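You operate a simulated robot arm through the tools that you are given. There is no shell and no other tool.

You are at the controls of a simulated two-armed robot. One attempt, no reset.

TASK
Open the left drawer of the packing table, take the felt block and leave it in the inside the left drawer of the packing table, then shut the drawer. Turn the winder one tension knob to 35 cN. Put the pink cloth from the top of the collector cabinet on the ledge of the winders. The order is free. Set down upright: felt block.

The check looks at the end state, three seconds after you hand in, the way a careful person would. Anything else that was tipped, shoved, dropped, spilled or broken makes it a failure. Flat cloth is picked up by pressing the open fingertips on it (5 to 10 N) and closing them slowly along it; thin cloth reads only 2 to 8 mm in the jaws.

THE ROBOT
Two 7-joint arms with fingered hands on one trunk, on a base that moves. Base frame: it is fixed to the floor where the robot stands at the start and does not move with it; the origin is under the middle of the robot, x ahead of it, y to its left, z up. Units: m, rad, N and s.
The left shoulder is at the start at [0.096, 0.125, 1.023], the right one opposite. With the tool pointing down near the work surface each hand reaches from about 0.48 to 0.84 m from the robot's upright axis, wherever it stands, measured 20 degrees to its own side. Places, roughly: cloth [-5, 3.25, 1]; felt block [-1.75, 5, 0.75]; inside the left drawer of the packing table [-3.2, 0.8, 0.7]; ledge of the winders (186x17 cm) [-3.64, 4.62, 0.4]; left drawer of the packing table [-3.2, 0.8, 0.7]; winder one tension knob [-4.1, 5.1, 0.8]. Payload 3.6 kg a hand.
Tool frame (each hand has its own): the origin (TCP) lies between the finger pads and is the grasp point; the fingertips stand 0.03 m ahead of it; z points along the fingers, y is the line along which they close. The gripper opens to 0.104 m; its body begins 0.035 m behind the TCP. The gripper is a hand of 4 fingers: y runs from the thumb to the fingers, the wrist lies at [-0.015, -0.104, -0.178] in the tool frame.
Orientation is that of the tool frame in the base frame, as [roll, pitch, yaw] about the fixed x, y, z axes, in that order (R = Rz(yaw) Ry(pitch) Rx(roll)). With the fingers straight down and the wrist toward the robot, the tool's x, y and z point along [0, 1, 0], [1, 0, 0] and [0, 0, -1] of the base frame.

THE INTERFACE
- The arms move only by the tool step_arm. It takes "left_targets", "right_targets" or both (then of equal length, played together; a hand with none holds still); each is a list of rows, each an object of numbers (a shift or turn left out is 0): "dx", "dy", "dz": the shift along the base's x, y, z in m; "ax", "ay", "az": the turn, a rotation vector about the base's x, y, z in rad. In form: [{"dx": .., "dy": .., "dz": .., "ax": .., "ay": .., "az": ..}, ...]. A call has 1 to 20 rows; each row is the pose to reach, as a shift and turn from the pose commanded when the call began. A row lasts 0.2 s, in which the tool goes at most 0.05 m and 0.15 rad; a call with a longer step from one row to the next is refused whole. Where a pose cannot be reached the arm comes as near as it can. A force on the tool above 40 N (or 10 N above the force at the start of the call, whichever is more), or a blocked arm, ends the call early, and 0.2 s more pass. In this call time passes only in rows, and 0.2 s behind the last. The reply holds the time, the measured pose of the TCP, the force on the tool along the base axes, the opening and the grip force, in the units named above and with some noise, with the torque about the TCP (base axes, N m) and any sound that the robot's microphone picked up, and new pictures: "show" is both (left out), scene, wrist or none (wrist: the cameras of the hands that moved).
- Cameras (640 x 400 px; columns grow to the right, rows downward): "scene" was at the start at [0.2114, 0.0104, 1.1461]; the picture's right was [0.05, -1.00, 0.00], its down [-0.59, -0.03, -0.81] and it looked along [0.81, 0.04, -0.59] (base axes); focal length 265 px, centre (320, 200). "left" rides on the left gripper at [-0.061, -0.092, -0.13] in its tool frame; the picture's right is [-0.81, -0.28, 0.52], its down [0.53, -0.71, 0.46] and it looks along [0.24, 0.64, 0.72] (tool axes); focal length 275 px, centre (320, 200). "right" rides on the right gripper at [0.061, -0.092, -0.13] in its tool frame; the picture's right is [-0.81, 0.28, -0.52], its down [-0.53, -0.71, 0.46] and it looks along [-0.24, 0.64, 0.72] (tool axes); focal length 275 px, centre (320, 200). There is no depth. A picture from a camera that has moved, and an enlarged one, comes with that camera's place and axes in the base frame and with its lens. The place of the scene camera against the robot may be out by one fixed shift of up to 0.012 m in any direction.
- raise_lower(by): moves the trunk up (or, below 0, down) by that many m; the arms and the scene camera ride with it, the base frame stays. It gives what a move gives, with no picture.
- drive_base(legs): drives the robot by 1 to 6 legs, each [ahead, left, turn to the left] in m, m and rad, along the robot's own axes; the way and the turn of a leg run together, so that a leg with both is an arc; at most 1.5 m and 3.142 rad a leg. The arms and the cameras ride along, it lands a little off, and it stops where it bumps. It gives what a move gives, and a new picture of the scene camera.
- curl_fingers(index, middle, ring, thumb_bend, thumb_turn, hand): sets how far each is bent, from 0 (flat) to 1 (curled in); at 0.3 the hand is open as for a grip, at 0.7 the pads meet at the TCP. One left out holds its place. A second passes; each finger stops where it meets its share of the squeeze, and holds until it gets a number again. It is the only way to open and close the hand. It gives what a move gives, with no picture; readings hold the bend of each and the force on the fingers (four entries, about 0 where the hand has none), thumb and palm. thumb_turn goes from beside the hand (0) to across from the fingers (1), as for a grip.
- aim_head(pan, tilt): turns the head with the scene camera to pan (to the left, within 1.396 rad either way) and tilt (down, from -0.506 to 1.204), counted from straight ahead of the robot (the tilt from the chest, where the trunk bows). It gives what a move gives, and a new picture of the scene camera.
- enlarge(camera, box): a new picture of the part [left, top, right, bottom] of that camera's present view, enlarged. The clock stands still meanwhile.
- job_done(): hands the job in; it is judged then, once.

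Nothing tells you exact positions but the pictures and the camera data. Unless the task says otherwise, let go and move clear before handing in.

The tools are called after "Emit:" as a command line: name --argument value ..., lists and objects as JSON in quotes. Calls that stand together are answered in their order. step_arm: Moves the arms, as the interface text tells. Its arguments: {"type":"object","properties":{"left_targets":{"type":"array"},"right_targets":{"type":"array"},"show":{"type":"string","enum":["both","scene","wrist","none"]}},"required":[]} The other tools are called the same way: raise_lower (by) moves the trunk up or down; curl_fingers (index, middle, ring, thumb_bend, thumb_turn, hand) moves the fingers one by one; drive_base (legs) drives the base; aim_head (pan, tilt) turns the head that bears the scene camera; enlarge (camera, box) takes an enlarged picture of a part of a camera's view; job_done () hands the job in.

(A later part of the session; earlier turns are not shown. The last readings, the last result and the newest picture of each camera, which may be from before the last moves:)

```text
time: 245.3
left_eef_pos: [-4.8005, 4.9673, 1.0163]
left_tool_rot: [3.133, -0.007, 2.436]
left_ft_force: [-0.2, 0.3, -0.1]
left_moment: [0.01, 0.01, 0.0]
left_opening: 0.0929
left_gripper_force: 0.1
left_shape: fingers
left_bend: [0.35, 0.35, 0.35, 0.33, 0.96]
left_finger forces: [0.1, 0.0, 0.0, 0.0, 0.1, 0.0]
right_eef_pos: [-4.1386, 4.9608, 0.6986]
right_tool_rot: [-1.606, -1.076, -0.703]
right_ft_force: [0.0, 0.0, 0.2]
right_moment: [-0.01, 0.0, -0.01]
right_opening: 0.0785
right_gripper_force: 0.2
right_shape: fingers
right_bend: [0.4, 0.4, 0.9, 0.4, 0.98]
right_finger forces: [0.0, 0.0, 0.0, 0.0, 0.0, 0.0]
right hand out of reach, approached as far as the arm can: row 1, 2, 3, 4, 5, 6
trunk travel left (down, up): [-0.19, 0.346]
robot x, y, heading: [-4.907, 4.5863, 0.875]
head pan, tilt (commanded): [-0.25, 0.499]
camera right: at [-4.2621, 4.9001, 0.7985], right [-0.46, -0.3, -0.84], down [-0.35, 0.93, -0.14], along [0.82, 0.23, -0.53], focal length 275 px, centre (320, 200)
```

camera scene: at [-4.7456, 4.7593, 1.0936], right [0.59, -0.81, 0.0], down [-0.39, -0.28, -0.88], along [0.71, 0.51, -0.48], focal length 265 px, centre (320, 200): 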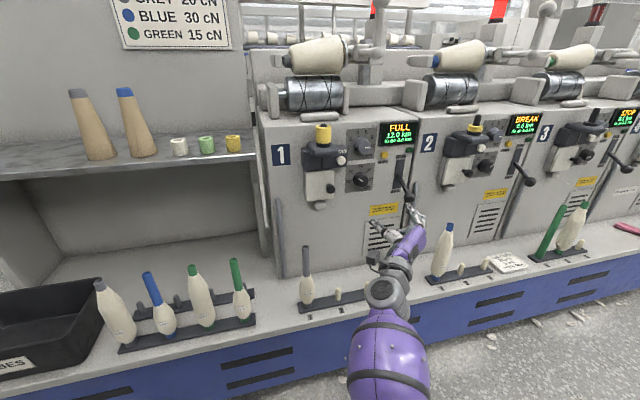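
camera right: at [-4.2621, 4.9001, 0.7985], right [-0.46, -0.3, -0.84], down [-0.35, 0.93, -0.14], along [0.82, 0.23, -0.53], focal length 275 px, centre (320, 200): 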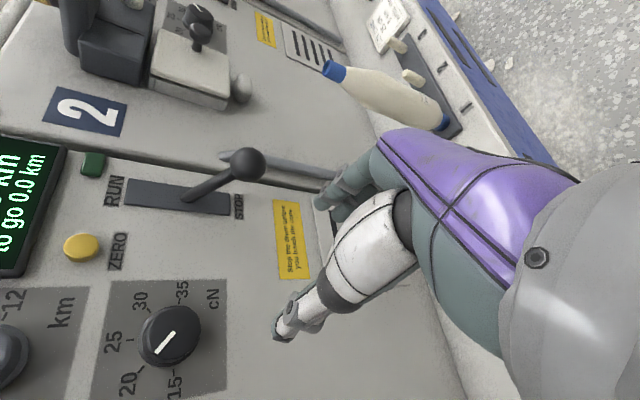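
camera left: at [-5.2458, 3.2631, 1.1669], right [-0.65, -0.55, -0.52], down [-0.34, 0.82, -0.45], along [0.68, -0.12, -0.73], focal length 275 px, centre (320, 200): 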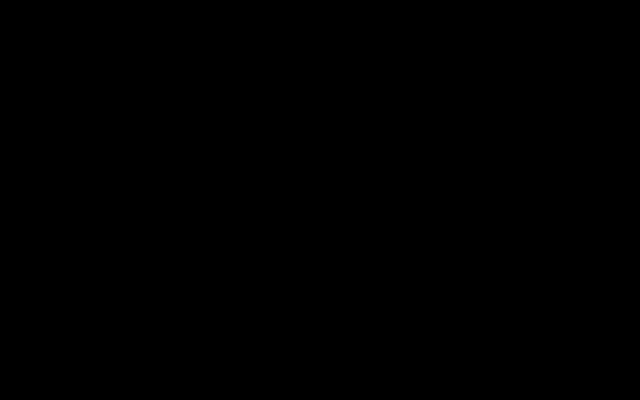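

Past about 75° the arm runs out of reach, so I come back and then test the counter-clockwise side for the starting grip.

Emit:
step_arm --right_targets '[{"dx": -0.025, "dy": -0.025, "dz": 0.005, "ax": -0.0897, "ay": -0.1075}, {"dx": -0.045, "dy": -0.04, "dz": 0.02, "ax": -0.1795, "ay": -0.215}, {"dx": -0.06, "dy": -0.045, "dz": 0.035, "ax": -0.2692, "ay": -0.3226}, {"dx": -0.07, "dy": -0.045, "dz": 0.05, "ax": -0.359, "ay": -0.4301}, {"dx": -0.0711, "dy": -0.0436, "dz": 0.0589, "ax": -0.4487, "ay": -0.5376}, {"dx": -0.0711, "dy": -0.0436, "dz": 0.0589, "ax": -0.5384, "ay": -0.6451}]' --show "none"

Emit:
step_arm --right_targets '[{"ax": -0.0897, "ay": -0.1075}, {"ax": -0.1795, "ay": -0.215}, {"ax": -0.2692, "ay": -0.3226}, {"ax": -0.359, "ay": -0.4301}, {"ax": -0.4487, "ay": -0.5376}, {"ax": -0.5384, "ay": -0.6451}, {"ax": -0.6282, "ay": -0.7526}, {"ax": -0.7179, "ay": -0.8602}, {"ax": -0.8077, "ay": -0.9677}, {"ax": -0.8974, "ay": -1.0752}, {"ax": -0.9871, "ay": -1.1827}, {"ax": -1.0769, "ay": -1.2902}]' --show "wrist"

```text
time: 246.7
left_eef_pos: [-4.7993, 4.9679, 1.0156]
left_tool_rot: [3.134, -0.009, 2.437]
left_ft_force: [-0.5, 0.2, -0.6]
left_moment: [-0.03, 0.0, 0.01]
left_opening: 0.0928
left_gripper_force: 0.0
left_shape: fingers
left_bend: [0.35, 0.35, 0.35, 0.33, 0.96]
left_finger forces: [0.0, 0.1, 0.0, 0.1, 0.0, 0.1]
right_eef_pos: [-4.2058, 4.9134, 0.7591]
right_tool_rot: [1.514, -1.258, 2.461]
right_ft_force: [0.7, 0.6, 0.7]
right_moment: [0.02, 0.0, -0.03]
right_opening: 0.0783
right_gripper_force: 0.1
right_shape: fingers
right_bend: [0.4, 0.4, 0.9, 0.4, 0.98]
right_finger forces: [0.0, 0.0, 0.0, 0.0, 0.1, 0.0]
right hand out of reach, approached as far as the arm can: row 1, 2, 3, 4, 5
trunk travel left (down, up): [-0.19, 0.346]
robot x, y, heading: [-4.9117, 4.585, 0.875]
head pan, tilt (commanded): [-0.25, 0.499]
```

```text
time: 249.3
left_eef_pos: [-4.8002, 4.9663, 1.0159]
left_tool_rot: [3.134, -0.008, 2.438]
left_ft_force: [-0.2, 0.0, 0.5]
left_moment: [-0.02, 0.02, -0.02]
left_opening: 0.0932
left_gripper_force: 0.0
left_shape: fingers
left_bend: [0.35, 0.35, 0.35, 0.33, 0.96]
left_finger forces: [0.0, 0.0, 0.1, 0.1, 0.0, 0.0]
right_eef_pos: [-4.1545, 4.8444, 0.7809]
right_tool_rot: [1.529, 0.422, 2.453]
right_ft_force: [-0.4, 0.6, 0.9]
right_moment: [0.0, -0.03, 0.02]
right_opening: 0.0787
right_gripper_force: 0.0
right_shape: fingers
right_bend: [0.4, 0.4, 0.9, 0.4, 0.98]
right_finger forces: [0.1, 0.0, 0.1, 0.0, 0.0, 0.1]
right hand out of reach, approached as far as the arm can: row 10, 11, 12
trunk travel left (down, up): [-0.19, 0.346]
robot x, y, heading: [-4.9062, 4.5828, 0.876]
head pan, tilt (commanded): [-0.25, 0.499]
camera right: at [-4.2469, 4.7568, 0.6673], right [0.15, -0.81, 0.56], down [0.9, -0.12, -0.41], along [0.4, 0.57, 0.71], focal length 275 px, centre (320, 200)
```

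right: 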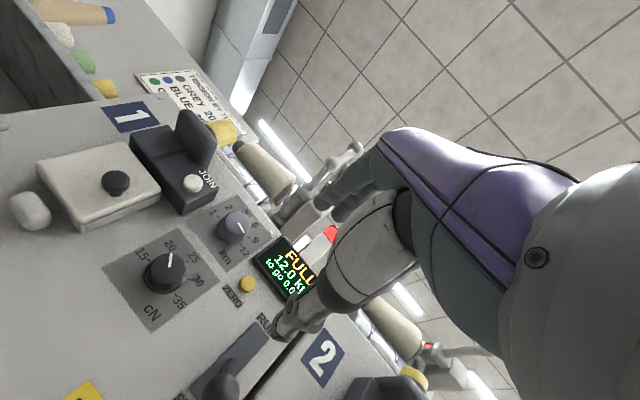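

The usable roll range here is 0° to about 72°, so I'll turn the knob in two bites of about 68°. I return to the neutral roll in line with the knob.

Emit:
step_arm --right_targets '[{"dx": -0.02, "dy": 0.024, "dz": -0.008, "ax": 0.0897, "ay": 0.1075}, {"dx": -0.04, "dy": 0.048, "dz": -0.016, "ax": 0.1795, "ay": 0.215}, {"dx": -0.0552, "dy": 0.0728, "dz": -0.0234, "ax": 0.2692, "ay": 0.3226}, {"dx": -0.0552, "dy": 0.0728, "dz": -0.0234, "ax": 0.2692, "ay": 0.3226}]' --show "both"

Emit:
enlarge --camera "right" --box '[160, 240, 320, 360]'

```text
time: 250.3
left_eef_pos: [-4.7997, 4.9673, 1.0161]
left_tool_rot: [3.134, -0.007, 2.435]
left_ft_force: [0.2, 0.0, -0.3]
left_moment: [0.05, 0.02, -0.01]
left_opening: 0.0931
left_gripper_force: 0.1
left_shape: fingers
left_bend: [0.35, 0.35, 0.35, 0.33, 0.96]
left_finger forces: [0.1, 0.0, 0.0, 0.0, 0.0, 0.0]
right_eef_pos: [-4.2077, 4.9174, 0.7577]
right_tool_rot: [1.527, 0.0, 2.448]
right_ft_force: [0.6, 0.7, -0.2]
right_moment: [-0.03, -0.02, 0.04]
right_opening: 0.0785
right_gripper_force: 0.0
right_shape: fingers
right_bend: [0.4, 0.4, 0.9, 0.4, 0.98]
right_finger forces: [0.1, 0.0, 0.0, 0.0, 0.0, 0.0]
trunk travel left (down, up): [-0.19, 0.346]
robot x, y, heading: [-4.9052, 4.584, 0.876]
head pan, tilt (commanded): [-0.25, 0.499]
camera scene: at [-4.7454, 4.759, 1.0936], right [0.59, -0.81, 0.0], down [-0.39, -0.28, -0.88], along [0.71, 0.51, -0.48], focal length 265 px, centre (320, 200)
camera right: at [-4.335, 4.8597, 0.6602], right [0.29, -0.92, 0.25], down [0.72, 0.03, -0.69], along [0.63, 0.38, 0.68], focal length 275 px, centre (320, 200)
```

scene: 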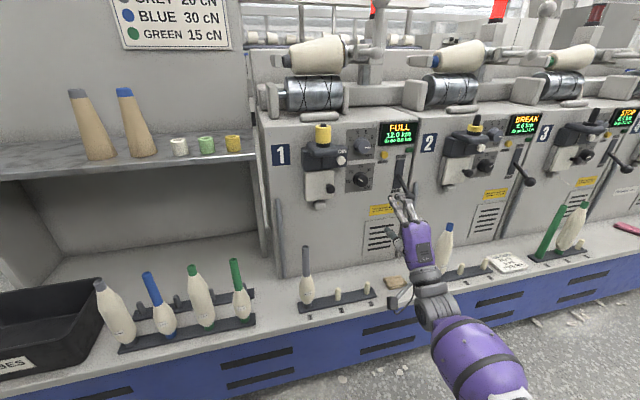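
right: 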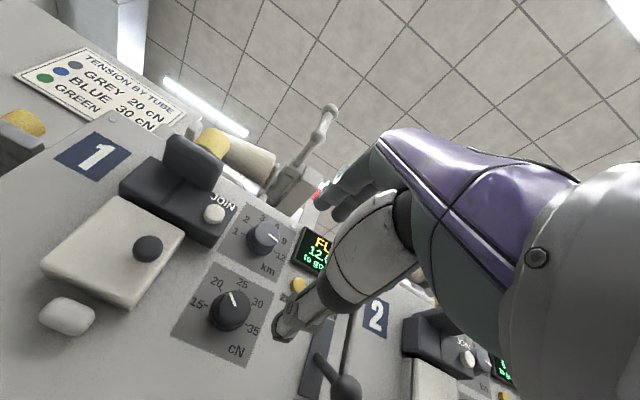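

```text
3.33 times, centred on (240, 300) of right
camera zoom: at [-4.335, 4.8597, 0.6602], right [0.29, -0.92, 0.25], down [0.72, 0.03, -0.69], along [0.63, 0.38, 0.68], focal length 918 px, centre (587, -133)
```

zoom: 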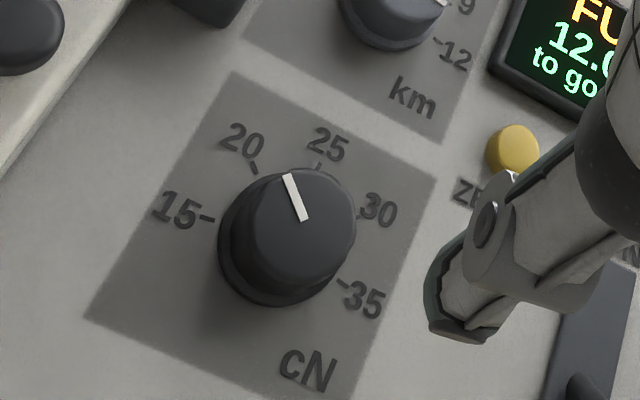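

Alignment on the knob is within about 2–3 mm. I approach straight forward in stages with the hand open just wider than the knob.

Emit:
step_arm --right_targets '[{"dx": 0.0262, "dy": 0.0276, "dz": 0.0}, {"dx": 0.052, "dy": 0.0558, "dz": 0.0}, {"dx": 0.0783, "dy": 0.0846, "dz": 0.0}, {"dx": 0.0975, "dy": 0.114, "dz": 0.0}]' --show "both"

Emit:
enlarge --camera "right" --box '[180, 200, 400, 340]'

Emit:
enlarge --camera "scene" --box '[310, 120, 450, 220]'

```text
time: 251.3
left_eef_pos: [-4.7988, 4.967, 1.016]
left_tool_rot: [3.135, -0.006, 2.438]
left_ft_force: [0.9, 0.6, 0.3]
left_moment: [0.04, 0.0, 0.04]
left_opening: 0.093
left_gripper_force: 0.0
left_shape: fingers
left_bend: [0.35, 0.35, 0.35, 0.33, 0.96]
left_finger forces: [0.0, 0.0, 0.1, 0.1, 0.1, 0.0]
right_eef_pos: [-4.1621, 4.9822, 0.7689]
right_tool_rot: [1.526, 0.002, 2.45]
right_ft_force: [-0.2, -0.5, -0.2]
right_moment: [0.0, -0.04, 0.0]
right_opening: 0.0782
right_gripper_force: 0.0
right_shape: fingers
right_bend: [0.4, 0.4, 0.9, 0.4, 0.98]
right_finger forces: [0.1, 0.0, 0.0, 0.0, 0.1, 0.1]
right hand out of reach, approached as far as the arm can: row 2, 3, 4
trunk travel left (down, up): [-0.19, 0.346]
robot x, y, heading: [-4.9053, 4.5853, 0.877]
head pan, tilt (commanded): [-0.25, 0.499]
camera scene: at [-4.7454, 4.7592, 1.0936], right [0.59, -0.81, 0.0], down [-0.39, -0.28, -0.88], along [0.71, 0.51, -0.48], focal length 265 px, centre (320, 200)
camera right: at [-4.2895, 4.9236, 0.6711], right [0.29, -0.92, 0.25], down [0.72, 0.03, -0.69], along [0.63, 0.38, 0.68], focal length 275 px, centre (320, 200)
```

scene: 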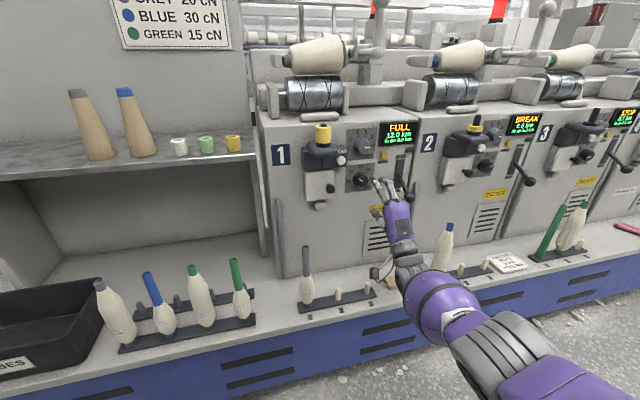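
right: 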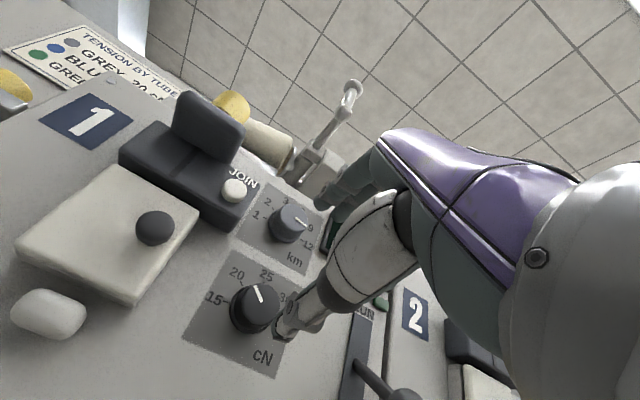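

```text
2.86 times, centred on (290, 270) of right
camera zoom: at [-4.2895, 4.9236, 0.6711], right [0.29, -0.92, 0.25], down [0.72, 0.03, -0.69], along [0.63, 0.38, 0.68], focal length 786 px, centre (406, 0)
```

zoom: 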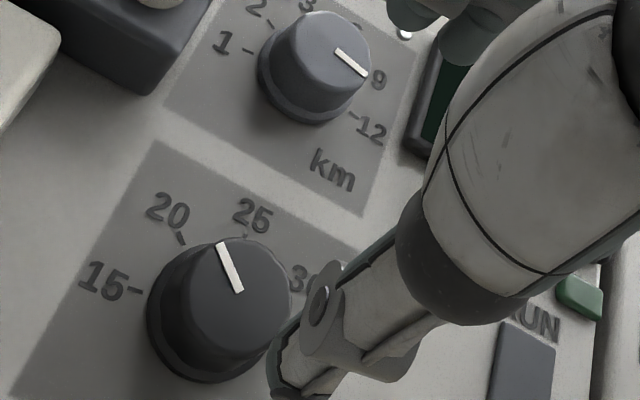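

```text
4.00 times, centred on (380, 170) of scene
camera zoom: at [-4.7454, 4.7592, 1.0936], right [0.59, -0.81, 0.0], down [-0.39, -0.28, -0.88], along [0.71, 0.51, -0.48], focal length 1061 px, centre (80, 320)
```

zoom: 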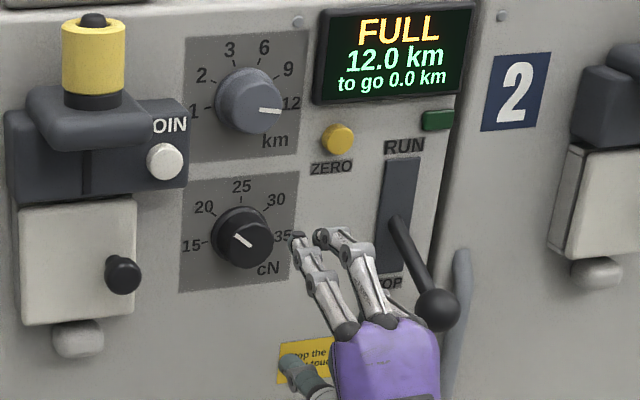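

The arm is at full stretch, so I lower 1 cm to recentre and bring the base forward instead.

Emit:
step_arm --right_targets '[{"dx": 0.0, "dy": 0.0, "dz": -0.011}]' --show "none"

Emit:
drive_base --legs '[[0.06, 0, 0]]'

Emit:
step_arm --right_targets '[{"dz": 0.0}]' --show "wrist"

Emit:
enlarge --camera "right" --box '[180, 200, 400, 340]'

Emit:
enlarge --camera "scene" --box '[320, 120, 460, 220]'

```text
time: 251.7
left_eef_pos: [-4.8016, 4.9672, 1.0158]
left_tool_rot: [3.134, -0.008, 2.436]
left_ft_force: [0.2, -0.3, 0.3]
left_moment: [-0.02, 0.0, -0.03]
left_opening: 0.0931
left_gripper_force: 0.1
left_shape: fingers
left_bend: [0.35, 0.35, 0.35, 0.33, 0.96]
left_finger forces: [0.0, 0.1, 0.0, 0.0, 0.0, 0.0]
right_eef_pos: [-4.1641, 4.981, 0.7628]
right_tool_rot: [1.526, 0.001, 2.45]
right_ft_force: [0.0, -0.8, 1.1]
right_moment: [0.0, 0.03, 0.01]
right_opening: 0.0785
right_gripper_force: 0.0
right_shape: fingers
right_bend: [0.4, 0.4, 0.9, 0.4, 0.98]
right_finger forces: [0.0, 0.0, 0.0, 0.1, 0.0, 0.0]
right hand out of reach, approached as far as the arm can: row 1
trunk travel left (down, up): [-0.19, 0.346]
robot x, y, heading: [-4.9095, 4.5861, 0.875]
head pan, tilt (commanded): [-0.25, 0.499]
```

```text
time: 252.6
left_eef_pos: [-4.7609, 5.0133, 1.0159]
left_tool_rot: [3.135, -0.007, 2.437]
left_ft_force: [0.6, 0.1, 0.3]
left_moment: [0.0, 0.02, 0.02]
left_opening: 0.0931
left_gripper_force: 0.1
left_shape: fingers
left_bend: [0.35, 0.35, 0.35, 0.33, 0.96]
left_finger forces: [0.0, 0.0, 0.0, 0.0, 0.0, 0.0]
right_eef_pos: [-4.1274, 5.0271, 0.7603]
right_tool_rot: [1.528, 0.001, 2.453]
right_ft_force: [0.1, -0.1, -0.2]
right_moment: [-0.01, -0.03, 0.0]
right_opening: 0.0785
right_gripper_force: 0.1
right_shape: fingers
right_bend: [0.4, 0.4, 0.9, 0.4, 0.98]
right_finger forces: [0.2, 0.1, 0.1, 0.1, 0.0, 0.0]
trunk travel left (down, up): [-0.19, 0.346]
robot x, y, heading: [-4.8683, 4.6309, 0.875]
head pan, tilt (commanded): [-0.25, 0.499]
camera scene: at [-4.7069, 4.8056, 1.0934], right [0.59, -0.81, 0.0], down [-0.39, -0.28, -0.88], along [0.71, 0.51, -0.48], focal length 265 px, centre (320, 200)
```

scene: 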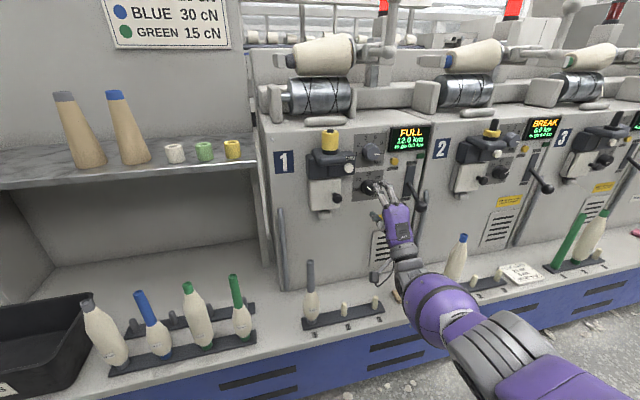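

```text
time: 253.0
left_eef_pos: [-4.7625, 5.0129, 1.016]
left_tool_rot: [3.132, -0.005, 2.434]
left_ft_force: [0.2, -1.0, 0.0]
left_moment: [0.01, -0.02, 0.01]
left_opening: 0.0932
left_gripper_force: 0.1
left_shape: fingers
left_bend: [0.35, 0.35, 0.35, 0.33, 0.96]
left_finger forces: [0.0, 0.0, 0.1, 0.1, 0.0, 0.1]
right_eef_pos: [-4.1271, 5.0258, 0.7617]
right_tool_rot: [1.527, 0.001, 2.451]
right_ft_force: [-0.6, -0.9, -0.6]
right_moment: [-0.03, 0.01, 0.0]
right_opening: 0.0782
right_gripper_force: 0.2
right_shape: fingers
right_bend: [0.4, 0.4, 0.9, 0.4, 0.98]
right_finger forces: [0.0, 0.1, 0.1, 0.1, 0.0, 0.1]
trunk travel left (down, up): [-0.19, 0.346]
robot x, y, heading: [-4.8745, 4.6336, 0.874]
head pan, tilt (commanded): [-0.25, 0.499]
camera right: at [-4.2548, 4.968, 0.6631], right [0.29, -0.92, 0.25], down [0.72, 0.03, -0.69], along [0.63, 0.38, 0.68], focal length 275 px, centre (320, 200)
```

right: 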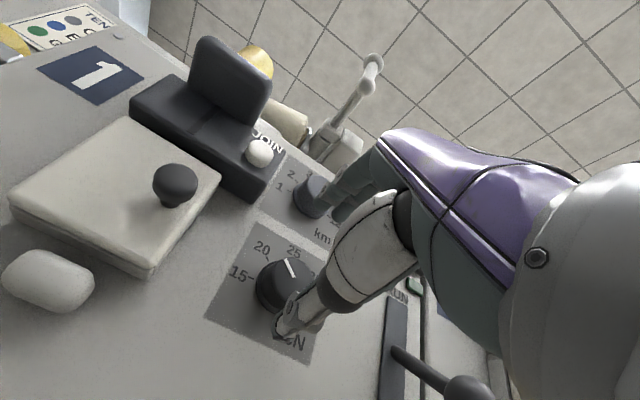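

```text
2.86 times, centred on (290, 270) of right
camera zoom: at [-4.2548, 4.968, 0.6631], right [0.29, -0.92, 0.25], down [0.72, 0.03, -0.69], along [0.63, 0.38, 0.68], focal length 786 px, centre (406, 0)
```

zoom: 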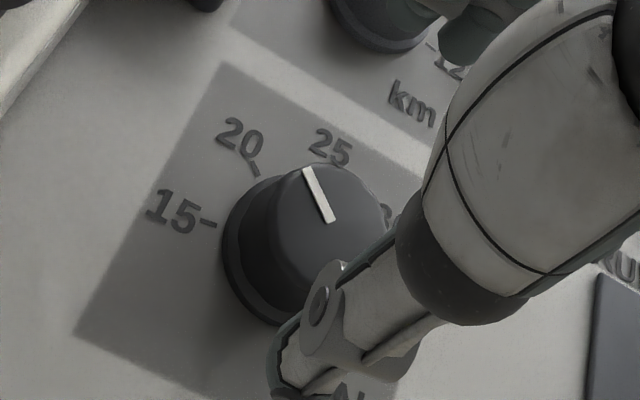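

```text
4.00 times, centred on (390, 170) of scene
camera zoom: at [-4.7073, 4.8051, 1.0936], right [0.59, -0.81, 0.0], down [-0.39, -0.28, -0.88], along [0.71, 0.52, -0.48], focal length 1061 px, centre (40, 320)
```

zoom: 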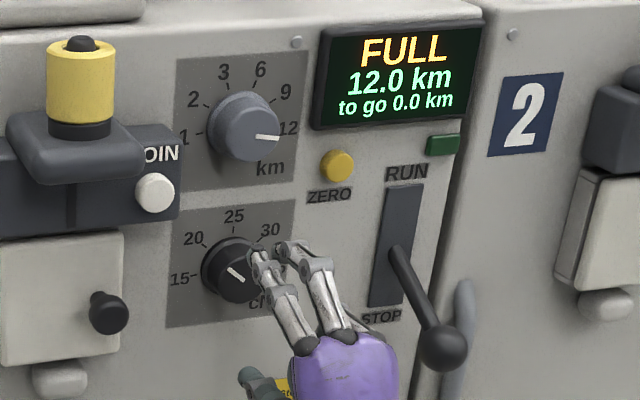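

Triangulating from two wrist views, the knob face is 6.9 cm ahead, 7 mm right and 3 mm low of the hand axis. I correct and move the base forward so the fingertips straddle it.

Emit:
step_arm --right_targets '[{"dx": 0.0054, "dy": -0.0045, "dz": -0.003}]' --show "none"

Emit:
drive_base --legs '[[0.04, 0, 0]]'

Emit:
step_arm --right_targets '[{"dz": 0.0}]' --show "wrist"

Emit:
enlarge --camera "right" --box '[200, 160, 420, 300]'

Emit:
enlarge --camera "scene" --box '[320, 130, 460, 230]'

```text
time: 253.4
left_eef_pos: [-4.7618, 5.013, 1.016]
left_tool_rot: [3.134, -0.009, 2.437]
left_ft_force: [-0.1, -0.8, 0.2]
left_moment: [-0.01, 0.02, -0.02]
left_opening: 0.0931
left_gripper_force: 0.1
left_shape: fingers
left_bend: [0.35, 0.35, 0.35, 0.33, 0.96]
left_finger forces: [0.0, 0.0, 0.0, 0.1, 0.0, 0.0]
right_eef_pos: [-4.1225, 5.0221, 0.7576]
right_tool_rot: [1.526, 0.002, 2.45]
right_ft_force: [0.1, -1.0, 0.0]
right_moment: [0.02, -0.01, 0.01]
right_opening: 0.0784
right_gripper_force: 0.1
right_shape: fingers
right_bend: [0.4, 0.4, 0.9, 0.4, 0.98]
right_finger forces: [0.0, 0.0, 0.1, 0.0, 0.1, 0.0]
trunk travel left (down, up): [-0.19, 0.346]
robot x, y, heading: [-4.8699, 4.6304, 0.881]
head pan, tilt (commanded): [-0.25, 0.499]
```

```text
time: 254.3
left_eef_pos: [-4.7372, 5.0458, 1.0167]
left_tool_rot: [3.134, -0.008, 2.436]
left_ft_force: [0.2, -0.8, -1.6]
left_moment: [-0.04, -0.01, 0.03]
left_opening: 0.0934
left_gripper_force: 0.0
left_shape: fingers
left_bend: [0.35, 0.35, 0.35, 0.33, 0.96]
left_finger forces: [0.0, 0.0, 0.0, 0.0, 0.1, 0.1]
right_eef_pos: [-4.0979, 5.0524, 0.7586]
right_tool_rot: [1.53, 0.001, 2.451]
right_ft_force: [0.1, -0.3, -0.5]
right_moment: [0.02, -0.01, 0.02]
right_opening: 0.0784
right_gripper_force: 0.0
right_shape: fingers
right_bend: [0.4, 0.4, 0.9, 0.4, 0.98]
right_finger forces: [0.0, 0.0, 0.0, 0.1, 0.0, 0.0]
trunk travel left (down, up): [-0.19, 0.346]
robot x, y, heading: [-4.847, 4.6607, 0.876]
head pan, tilt (commanded): [-0.25, 0.499]
camera scene: at [-4.6812, 4.8363, 1.0934], right [0.59, -0.81, 0.0], down [-0.39, -0.28, -0.88], along [0.71, 0.51, -0.48], focal length 265 px, centre (320, 200)
```

scene: 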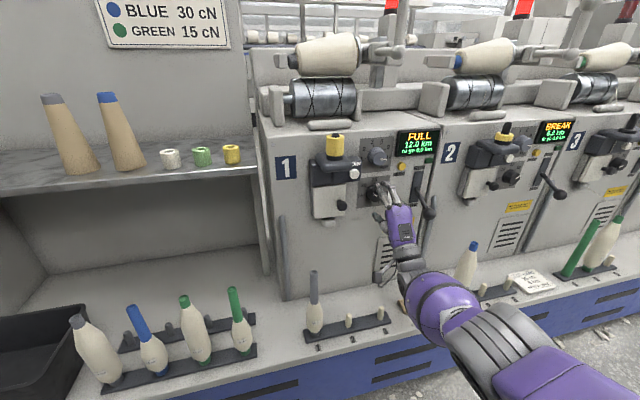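

```text
time: 254.7
left_eef_pos: [-4.7364, 5.0444, 1.0149]
left_tool_rot: [3.132, -0.006, 2.438]
left_ft_force: [1.1, -0.1, -0.3]
left_moment: [-0.03, 0.02, 0.01]
left_opening: 0.093
left_gripper_force: 0.0
left_shape: fingers
left_bend: [0.35, 0.35, 0.35, 0.33, 0.96]
left_finger forces: [0.1, 0.0, 0.0, 0.0, 0.1, 0.0]
right_eef_pos: [-4.0979, 5.0514, 0.7578]
right_tool_rot: [1.528, 0.001, 2.45]
right_ft_force: [0.0, -0.4, -0.5]
right_moment: [0.0, 0.0, -0.03]
right_opening: 0.0781
right_gripper_force: 0.1
right_shape: fingers
right_bend: [0.4, 0.4, 0.9, 0.4, 0.98]
right_finger forces: [0.0, 0.0, 0.0, 0.0, 0.1, 0.1]
trunk travel left (down, up): [-0.19, 0.346]
robot x, y, heading: [-4.8459, 4.6645, 0.872]
head pan, tilt (commanded): [-0.25, 0.499]
camera right: at [-4.225, 4.9929, 0.6612], right [0.29, -0.92, 0.25], down [0.72, 0.03, -0.69], along [0.63, 0.38, 0.68], focal length 275 px, centre (320, 200)
```

right: 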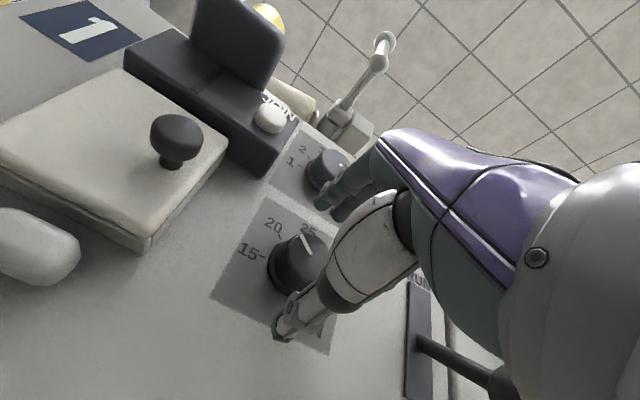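

```text
2.86 times, centred on (310, 230) of right
camera zoom: at [-4.225, 4.9929, 0.6612], right [0.29, -0.92, 0.25], down [0.72, 0.03, -0.69], along [0.63, 0.38, 0.68], focal length 786 px, centre (349, 114)
```

zoom: 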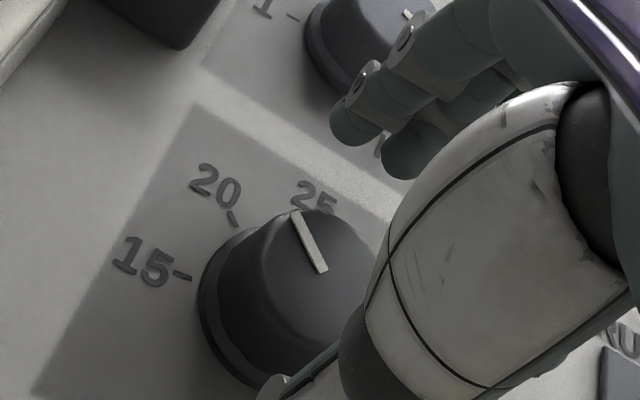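

```text
4.00 times, centred on (390, 180) of scene
camera zoom: at [-4.6817, 4.8357, 1.0936], right [0.59, -0.81, 0.0], down [-0.39, -0.28, -0.88], along [0.71, 0.51, -0.48], focal length 1061 px, centre (40, 280)
```

zoom: 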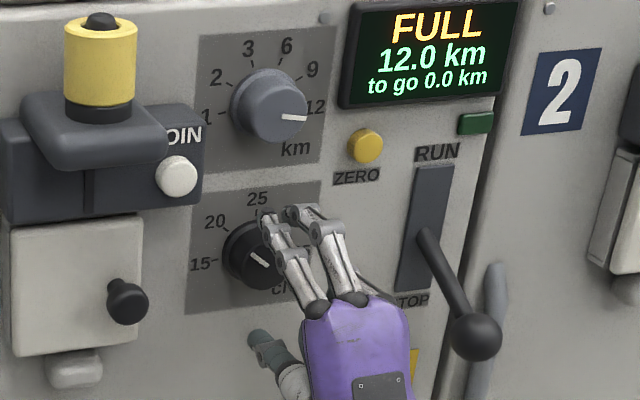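

Thumb and fingers straddle the knob with about 1 mm lateral error. I advance another 1.4 cm with the arm, then close gently.

Emit:
step_arm --right_targets '[{"dx": 0.0045, "dy": 0.0054, "dz": 0.001}, {"dx": 0.009, "dy": 0.0108, "dz": 0.001}]' --show "none"

Emit:
curl_fingers --hand "right" --index 0.52 --middle 0.52 --thumb_bend 0.52

Emit:
enlarge --camera "right" --box '[200, 160, 420, 300]'

Emit:
enlarge --camera "scene" --box '[320, 130, 460, 230]'

```text
time: 255.3
left_eef_pos: [-4.7357, 5.0443, 1.0153]
left_tool_rot: [3.133, -0.007, 2.437]
left_ft_force: [0.2, -0.7, 0.0]
left_moment: [-0.01, 0.0, 0.01]
left_opening: 0.0932
left_gripper_force: 0.1
left_shape: fingers
left_bend: [0.35, 0.35, 0.35, 0.33, 0.96]
left_finger forces: [0.0, 0.0, 0.1, 0.0, 0.0, 0.0]
right_eef_pos: [-4.098, 5.0559, 0.7638]
right_tool_rot: [1.527, 0.001, 2.448]
right_ft_force: [-0.3, 0.5, 0.5]
right_moment: [-0.03, 0.01, -0.02]
right_opening: 0.0785
right_gripper_force: 0.0
right_shape: fingers
right_bend: [0.4, 0.4, 0.9, 0.4, 0.98]
right_finger forces: [0.0, 0.1, 0.0, 0.0, 0.1, 0.0]
right hand out of reach, approached as far as the arm can: row 1, 2
trunk travel left (down, up): [-0.19, 0.346]
robot x, y, heading: [-4.8474, 4.6592, 0.874]
head pan, tilt (commanded): [-0.25, 0.499]
```

```text
time: 256.3
left_eef_pos: [-4.7364, 5.0428, 1.0172]
left_tool_rot: [3.132, -0.009, 2.437]
left_ft_force: [0.0, 0.4, 0.3]
left_moment: [0.01, 0.01, -0.02]
left_opening: 0.0936
left_gripper_force: 0.1
left_shape: fingers
left_bend: [0.35, 0.35, 0.35, 0.33, 0.96]
left_finger forces: [0.0, 0.0, 0.1, 0.1, 0.0, 0.1]
right_eef_pos: [-4.0983, 5.0561, 0.7644]
right_tool_rot: [1.526, 0.001, 2.452]
right_ft_force: [0.0, -0.8, 1.3]
right_moment: [-0.01, -0.01, 0.01]
right_opening: 0.0474
right_gripper_force: 0.1
right_shape: fingers
right_bend: [0.52, 0.52, 0.9, 0.52, 0.98]
right_finger forces: [0.1, 0.0, 0.1, 0.1, 0.0, 0.1]
trunk travel left (down, up): [-0.19, 0.346]
robot x, y, heading: [-4.8449, 4.6631, 0.876]
head pan, tilt (commanded): [-0.25, 0.499]
```

```text
2.86 times, centred on (310, 230) of right
camera zoom: at [-4.2253, 4.9965, 0.6664], right [0.29, -0.92, 0.25], down [0.72, 0.03, -0.69], along [0.63, 0.38, 0.68], focal length 786 px, centre (349, 114)
```

zoom: 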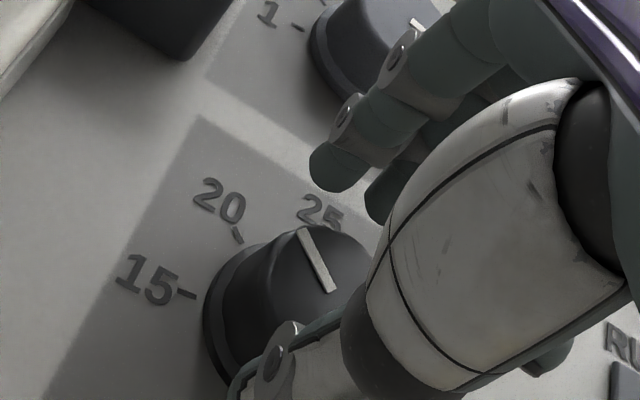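

```text
4.00 times, centred on (390, 180) of scene
camera zoom: at [-4.6818, 4.8356, 1.0936], right [0.59, -0.81, 0.0], down [-0.39, -0.28, -0.88], along [0.71, 0.51, -0.48], focal length 1061 px, centre (40, 280)
```

zoom: 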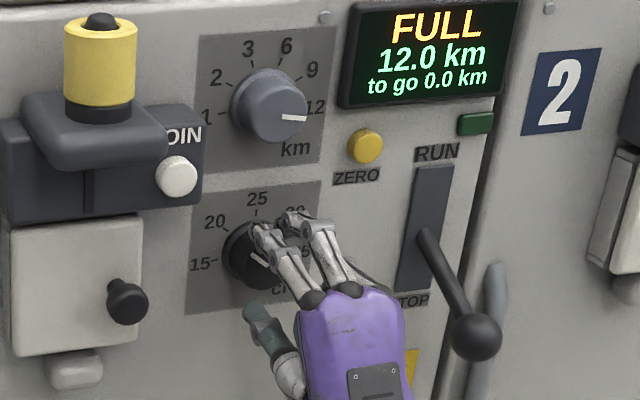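

The arm was at full stretch and rose instead of advancing. I open slightly, pull the arm back a little and bring the base 5 cm closer, so the hand ends up deeper over the knob.

Emit:
curl_fingers --hand "right" --index 0.42 --middle 0.42 --thumb_bend 0.42

Emit:
step_arm --right_targets '[{"dx": -0.0115, "dy": -0.0165, "dz": -0.002}, {"dx": -0.0225, "dy": -0.0335, "dz": -0.004}]' --show "none"

Emit:
drive_base --legs '[[0.052, 0, 0]]'

Emit:
step_arm --right_targets '[{"dz": 0.0}]' --show "wrist"

Emit:
enlarge --camera "right" --box '[200, 160, 420, 300]'

Emit:
enlarge --camera "scene" --box '[330, 140, 470, 240]'

```text
time: 257.3
left_eef_pos: [-4.7364, 5.0437, 1.0157]
left_tool_rot: [3.132, -0.006, 2.435]
left_ft_force: [0.1, 0.9, -0.3]
left_moment: [-0.02, 0.01, 0.0]
left_opening: 0.0933
left_gripper_force: 0.0
left_shape: fingers
left_bend: [0.35, 0.35, 0.35, 0.33, 0.96]
left_finger forces: [0.1, 0.0, 0.0, 0.1, 0.0, 0.1]
right_eef_pos: [-4.0981, 5.0553, 0.7636]
right_tool_rot: [1.527, 0.001, 2.451]
right_ft_force: [-0.1, 0.3, -0.3]
right_moment: [0.0, -0.01, 0.0]
right_opening: 0.0724
right_gripper_force: 0.0
right_shape: fingers
right_bend: [0.42, 0.42, 0.9, 0.42, 0.98]
right_finger forces: [0.0, 0.0, 0.0, 0.0, 0.0, 0.1]
trunk travel left (down, up): [-0.19, 0.346]
robot x, y, heading: [-4.8421, 4.6615, 0.876]
head pan, tilt (commanded): [-0.25, 0.499]
```

```text
time: 257.9
left_eef_pos: [-4.7365, 5.0428, 1.0156]
left_tool_rot: [3.134, -0.006, 2.437]
left_ft_force: [-0.5, 0.7, -0.5]
left_moment: [-0.02, 0.03, 0.0]
left_opening: 0.093
left_gripper_force: 0.0
left_shape: fingers
left_bend: [0.35, 0.35, 0.35, 0.33, 0.96]
left_finger forces: [0.1, 0.0, 0.0, 0.1, 0.0, 0.1]
right_eef_pos: [-4.1203, 5.0206, 0.7603]
right_tool_rot: [1.526, 0.002, 2.451]
right_ft_force: [-0.4, 0.5, -0.9]
right_moment: [0.0, -0.02, 0.01]
right_opening: 0.0724
right_gripper_force: 0.2
right_shape: fingers
right_bend: [0.42, 0.42, 0.9, 0.42, 0.98]
right_finger forces: [0.0, 0.0, 0.0, 0.0, 0.0, 0.0]
trunk travel left (down, up): [-0.19, 0.346]
robot x, y, heading: [-4.846, 4.6629, 0.878]
head pan, tilt (commanded): [-0.25, 0.499]
```

```text
time: 258.9
left_eef_pos: [-4.7036, 5.0831, 1.016]
left_tool_rot: [3.133, -0.006, 2.437]
left_ft_force: [-0.5, 0.1, -0.8]
left_moment: [-0.02, -0.03, -0.05]
left_opening: 0.0931
left_gripper_force: 0.0
left_shape: fingers
left_bend: [0.35, 0.35, 0.35, 0.33, 0.96]
left_finger forces: [0.1, 0.0, 0.0, 0.0, 0.1, 0.0]
right_eef_pos: [-4.088, 5.0611, 0.7597]
right_tool_rot: [1.53, 0.001, 2.452]
right_ft_force: [0.4, 0.4, 0.2]
right_moment: [0.02, 0.01, -0.01]
right_opening: 0.0724
right_gripper_force: 0.0
right_shape: fingers
right_bend: [0.42, 0.42, 0.9, 0.42, 0.98]
right_finger forces: [0.0, 0.0, 0.1, 0.1, 0.1, 0.0]
trunk travel left (down, up): [-0.19, 0.346]
robot x, y, heading: [-4.8127, 4.6999, 0.876]
head pan, tilt (commanded): [-0.25, 0.499]
camera scene: at [-4.6492, 4.875, 1.0934], right [0.59, -0.81, 0.0], down [-0.39, -0.28, -0.88], along [0.71, 0.51, -0.48], focal length 265 px, centre (320, 200)
```

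scene: 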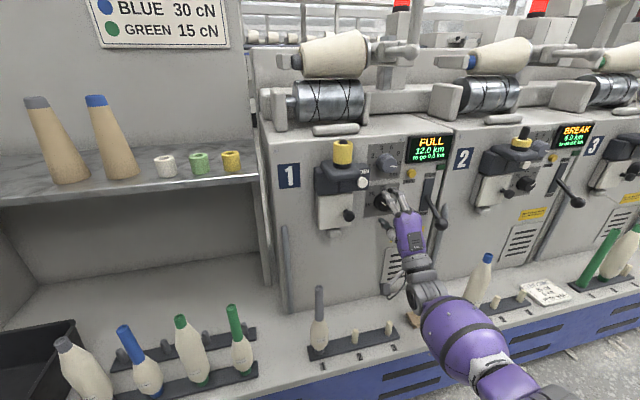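

```text
time: 259.2
left_eef_pos: [-4.704, 5.0832, 1.0167]
left_tool_rot: [3.133, -0.007, 2.437]
left_ft_force: [0.5, 0.2, -0.5]
left_moment: [0.0, 0.03, 0.03]
left_opening: 0.0929
left_gripper_force: 0.1
left_shape: fingers
left_bend: [0.35, 0.35, 0.35, 0.33, 0.96]
left_finger forces: [0.1, 0.0, 0.0, 0.0, 0.1, 0.0]
right_eef_pos: [-4.0881, 5.06, 0.7606]
right_tool_rot: [1.528, 0.001, 2.451]
right_ft_force: [-0.6, 0.7, -0.3]
right_moment: [-0.02, 0.0, 0.0]
right_opening: 0.0723
right_gripper_force: 0.0
right_shape: fingers
right_bend: [0.42, 0.42, 0.9, 0.42, 0.98]
right_finger forces: [0.1, 0.0, 0.1, 0.0, 0.0, 0.0]
trunk travel left (down, up): [-0.19, 0.346]
robot x, y, heading: [-4.8159, 4.6987, 0.879]
head pan, tilt (commanded): [-0.25, 0.499]
camera right: at [-4.2156, 5.002, 0.6626], right [0.29, -0.92, 0.25], down [0.72, 0.04, -0.69], along [0.63, 0.38, 0.68], focal length 275 px, centre (320, 200)
```

right: 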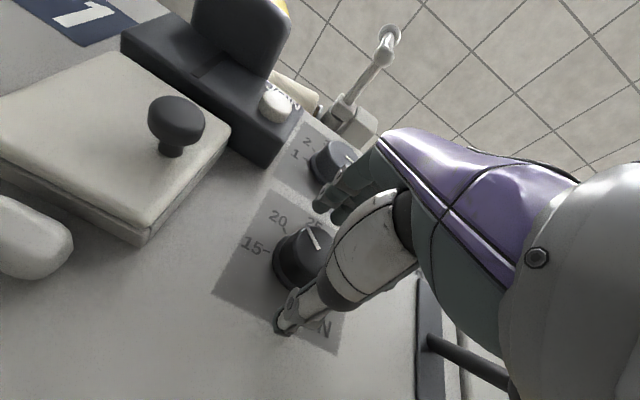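

```text
2.86 times, centred on (310, 230) of right
camera zoom: at [-4.2156, 5.002, 0.6626], right [0.29, -0.92, 0.25], down [0.72, 0.04, -0.69], along [0.63, 0.38, 0.68], focal length 786 px, centre (349, 114)
```

zoom: 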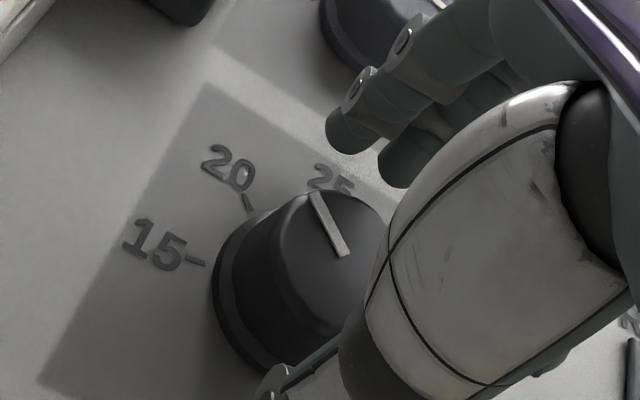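

```text
4.00 times, centred on (400, 190) of scene
camera zoom: at [-4.6496, 4.8745, 1.0936], right [0.59, -0.81, 0.0], down [-0.39, -0.28, -0.88], along [0.71, 0.52, -0.48], focal length 1061 px, centre (0, 240)
```

zoom: 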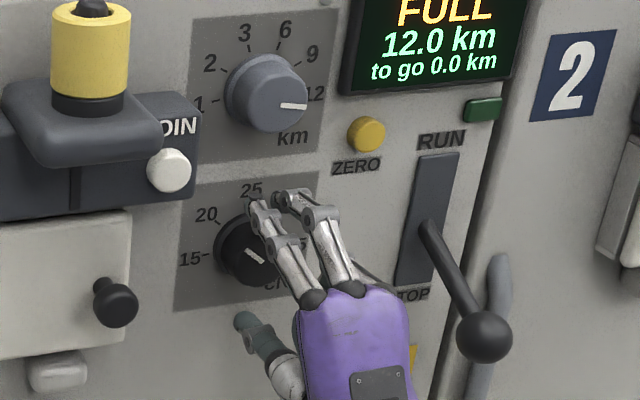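

The knob is centred between thumb and fingers. I close on it.

Emit:
curl_fingers --hand "right" --index 0.55 --middle 0.55 --thumb_bend 0.55

Emit:
curl_fingers --hand "right" --index 0.62 --middle 0.64 --thumb_bend 0.62

Emit:
enlarge --camera "right" --box '[200, 160, 420, 300]'

```text
time: 260.2
left_eef_pos: [-4.7044, 5.0828, 1.0159]
left_tool_rot: [3.133, -0.006, 2.437]
left_ft_force: [-0.5, 0.7, -0.1]
left_moment: [0.04, -0.01, 0.04]
left_opening: 0.093
left_gripper_force: 0.0
left_shape: fingers
left_bend: [0.35, 0.35, 0.35, 0.33, 0.96]
left_finger forces: [0.0, 0.0, 0.0, 0.1, 0.0, 0.0]
right_eef_pos: [-4.0899, 5.0613, 0.7614]
right_tool_rot: [1.527, 0.001, 2.45]
right_ft_force: [0.7, 0.5, 2.4]
right_moment: [0.01, -0.06, -0.03]
right_opening: 0.041
right_gripper_force: 1.3
right_shape: fingers
right_bend: [0.54, 0.54, 0.9, 0.55, 0.98]
right_finger forces: [1.1, 1.1, 0.0, 0.1, 0.1, 0.1]
trunk travel left (down, up): [-0.19, 0.346]
robot x, y, heading: [-4.8162, 4.7043, 0.875]
head pan, tilt (commanded): [-0.25, 0.499]
```

```text
time: 261.2
left_eef_pos: [-4.7052, 5.0819, 1.0163]
left_tool_rot: [3.133, -0.007, 2.437]
left_ft_force: [-0.1, -1.0, -0.1]
left_moment: [0.0, -0.01, 0.02]
left_opening: 0.0934
left_gripper_force: 0.1
left_shape: fingers
left_bend: [0.35, 0.35, 0.35, 0.33, 0.96]
left_finger forces: [0.0, 0.0, 0.0, 0.0, 0.1, 0.0]
right_eef_pos: [-4.0883, 5.0602, 0.7615]
right_tool_rot: [1.525, 0.002, 2.449]
right_ft_force: [1.8, -0.3, 9.4]
right_moment: [0.19, -0.17, -0.09]
right_opening: 0.0341
right_gripper_force: 7.4
right_shape: fingers
right_bend: [0.56, 0.58, 0.9, 0.59, 0.97]
right_finger forces: [5.0, 6.7, 0.1, 0.1, 2.4, 0.0]
trunk travel left (down, up): [-0.19, 0.346]
robot x, y, heading: [-4.8126, 4.6989, 0.873]
head pan, tilt (commanded): [-0.25, 0.499]
```

```text
2.86 times, centred on (310, 230) of right
camera zoom: at [-4.2159, 5.0018, 0.6638], right [0.29, -0.92, 0.25], down [0.72, 0.04, -0.69], along [0.63, 0.38, 0.68], focal length 786 px, centre (349, 114)
```

zoom: 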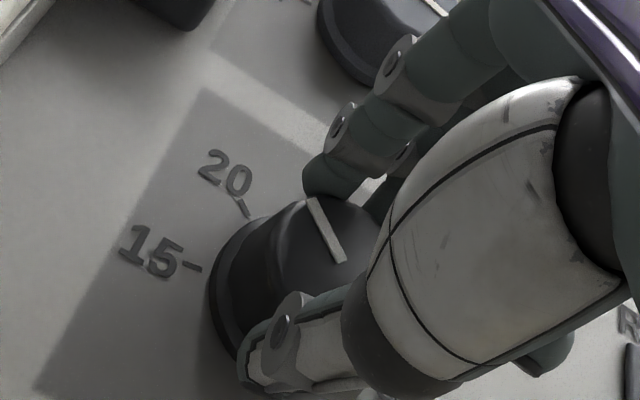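

The grip is on but the fingers push more than the thumb, so the hand is slightly low. I raise 3 mm and tighten.

Emit:
step_arm --right_targets '[{"dz": 0.003}]' --show "none"

Emit:
curl_fingers --hand "right" --index 0.68 --middle 0.68 --thumb_bend 0.7

```text
time: 261.6
left_eef_pos: [-4.7058, 5.0833, 1.0163]
left_tool_rot: [3.134, -0.008, 2.436]
left_ft_force: [0.5, -0.2, -0.9]
left_moment: [0.05, -0.02, -0.03]
left_opening: 0.0933
left_gripper_force: 0.1
left_shape: fingers
left_bend: [0.35, 0.35, 0.35, 0.33, 0.96]
left_finger forces: [0.1, 0.0, 0.0, 0.1, 0.0, 0.1]
right_eef_pos: [-4.088, 5.0607, 0.7626]
right_tool_rot: [1.529, 0.002, 2.453]
right_ft_force: [2.0, 1.0, 6.5]
right_moment: [0.12, -0.14, -0.04]
right_opening: 0.0339
right_gripper_force: 7.1
right_shape: fingers
right_bend: [0.56, 0.58, 0.9, 0.59, 0.97]
right_finger forces: [4.0, 5.5, 0.0, 0.0, 3.4, 0.1]
trunk travel left (down, up): [-0.19, 0.346]
robot x, y, heading: [-4.8112, 4.7001, 0.876]
head pan, tilt (commanded): [-0.25, 0.499]
```

```text
time: 262.6
left_eef_pos: [-4.7038, 5.0823, 1.0163]
left_tool_rot: [3.133, -0.006, 2.437]
left_ft_force: [-0.6, 0.0, -0.3]
left_moment: [0.03, 0.03, -0.01]
left_opening: 0.0932
left_gripper_force: 0.1
left_shape: fingers
left_bend: [0.35, 0.35, 0.35, 0.33, 0.96]
left_finger forces: [0.0, 0.0, 0.0, 0.1, 0.1, 0.0]
right_eef_pos: [-4.0889, 5.0605, 0.7648]
right_tool_rot: [1.528, 0.001, 2.451]
right_ft_force: [1.8, -0.9, 5.0]
right_moment: [0.11, -0.12, -0.04]
right_opening: 0.0329
right_gripper_force: 12.3
right_shape: fingers
right_bend: [0.57, 0.59, 0.9, 0.6, 0.97]
right_finger forces: [7.2, 7.9, 0.0, 0.0, 9.7, 0.0]
trunk travel left (down, up): [-0.19, 0.346]
robot x, y, heading: [-4.8125, 4.7016, 0.873]
head pan, tilt (commanded): [-0.25, 0.499]
```

The knob is gripped with about 10 N each side. I rotate the hand clockwise about the knob axis, starting with 40°.

Emit:
step_arm --right_targets '[{"ax": 0.0639, "ay": 0.0769}, {"ax": 0.1279, "ay": 0.1538}, {"ax": 0.1918, "ay": 0.2307}, {"ax": 0.2558, "ay": 0.3076}, {"ax": 0.3197, "ay": 0.3845}, {"ax": 0.3836, "ay": 0.4613}, {"ax": 0.4476, "ay": 0.5382}]' --show "both"

Emit:
enlarge --camera "scene" --box '[330, 140, 470, 240]'

```text
time: 264.2
left_eef_pos: [-4.7038, 5.0834, 1.0164]
left_tool_rot: [3.132, -0.006, 2.438]
left_ft_force: [-0.6, -0.7, -0.5]
left_moment: [0.03, 0.0, 0.03]
left_opening: 0.093
left_gripper_force: 0.2
left_shape: fingers
left_bend: [0.35, 0.35, 0.35, 0.33, 0.96]
left_finger forces: [0.1, 0.1, 0.1, 0.0, 0.1, 0.1]
right_eef_pos: [-4.0886, 5.0598, 0.7633]
right_tool_rot: [1.521, -0.7, 2.455]
right_ft_force: [3.7, -2.8, 7.9]
right_moment: [0.15, -0.09, -0.15]
right_opening: 0.0327
right_gripper_force: 12.6
right_shape: fingers
right_bend: [0.57, 0.6, 0.9, 0.61, 0.96]
right_finger forces: [9.5, 7.3, 0.0, 0.0, 8.5, 0.0]
trunk travel left (down, up): [-0.19, 0.346]
robot x, y, heading: [-4.8136, 4.6981, 0.878]
head pan, tilt (commanded): [-0.25, 0.499]
camera scene: at [-4.65, 4.8738, 1.0938], right [0.59, -0.81, 0.0], down [-0.39, -0.28, -0.88], along [0.71, 0.52, -0.48], focal length 265 px, centre (320, 200)
camera right: at [-4.2528, 5.0323, 0.7284], right [0.27, -0.91, -0.33], down [0.28, 0.4, -0.87], along [0.92, 0.14, 0.36], focal length 275 px, centre (320, 200)
```

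scene: 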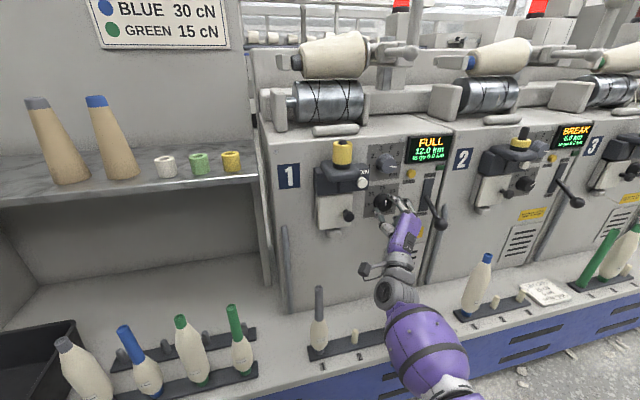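
right: 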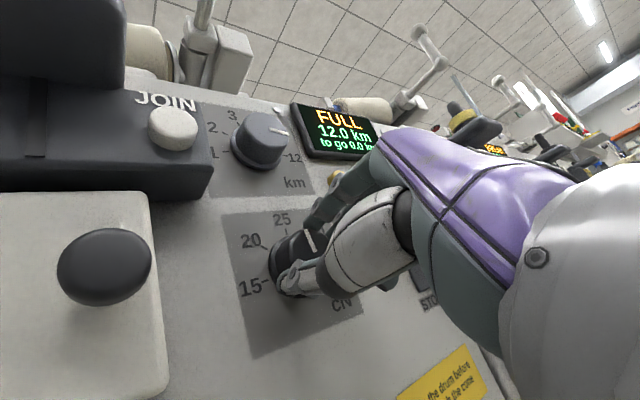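

```text
4.00 times, centred on (400, 190) of scene
camera zoom: at [-4.65, 4.8738, 1.0938], right [0.59, -0.81, 0.0], down [-0.39, -0.28, -0.88], along [0.71, 0.52, -0.48], focal length 1061 px, centre (0, 240)
```

zoom: 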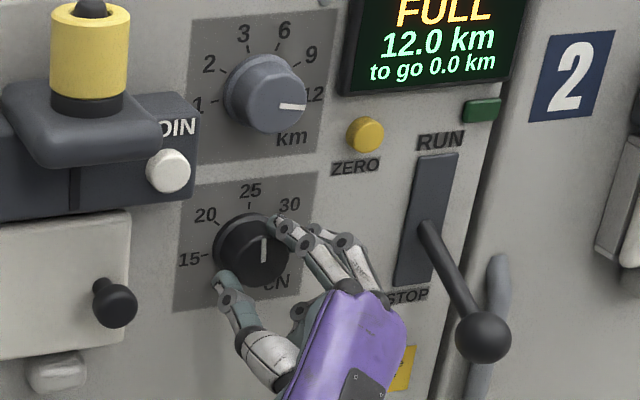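

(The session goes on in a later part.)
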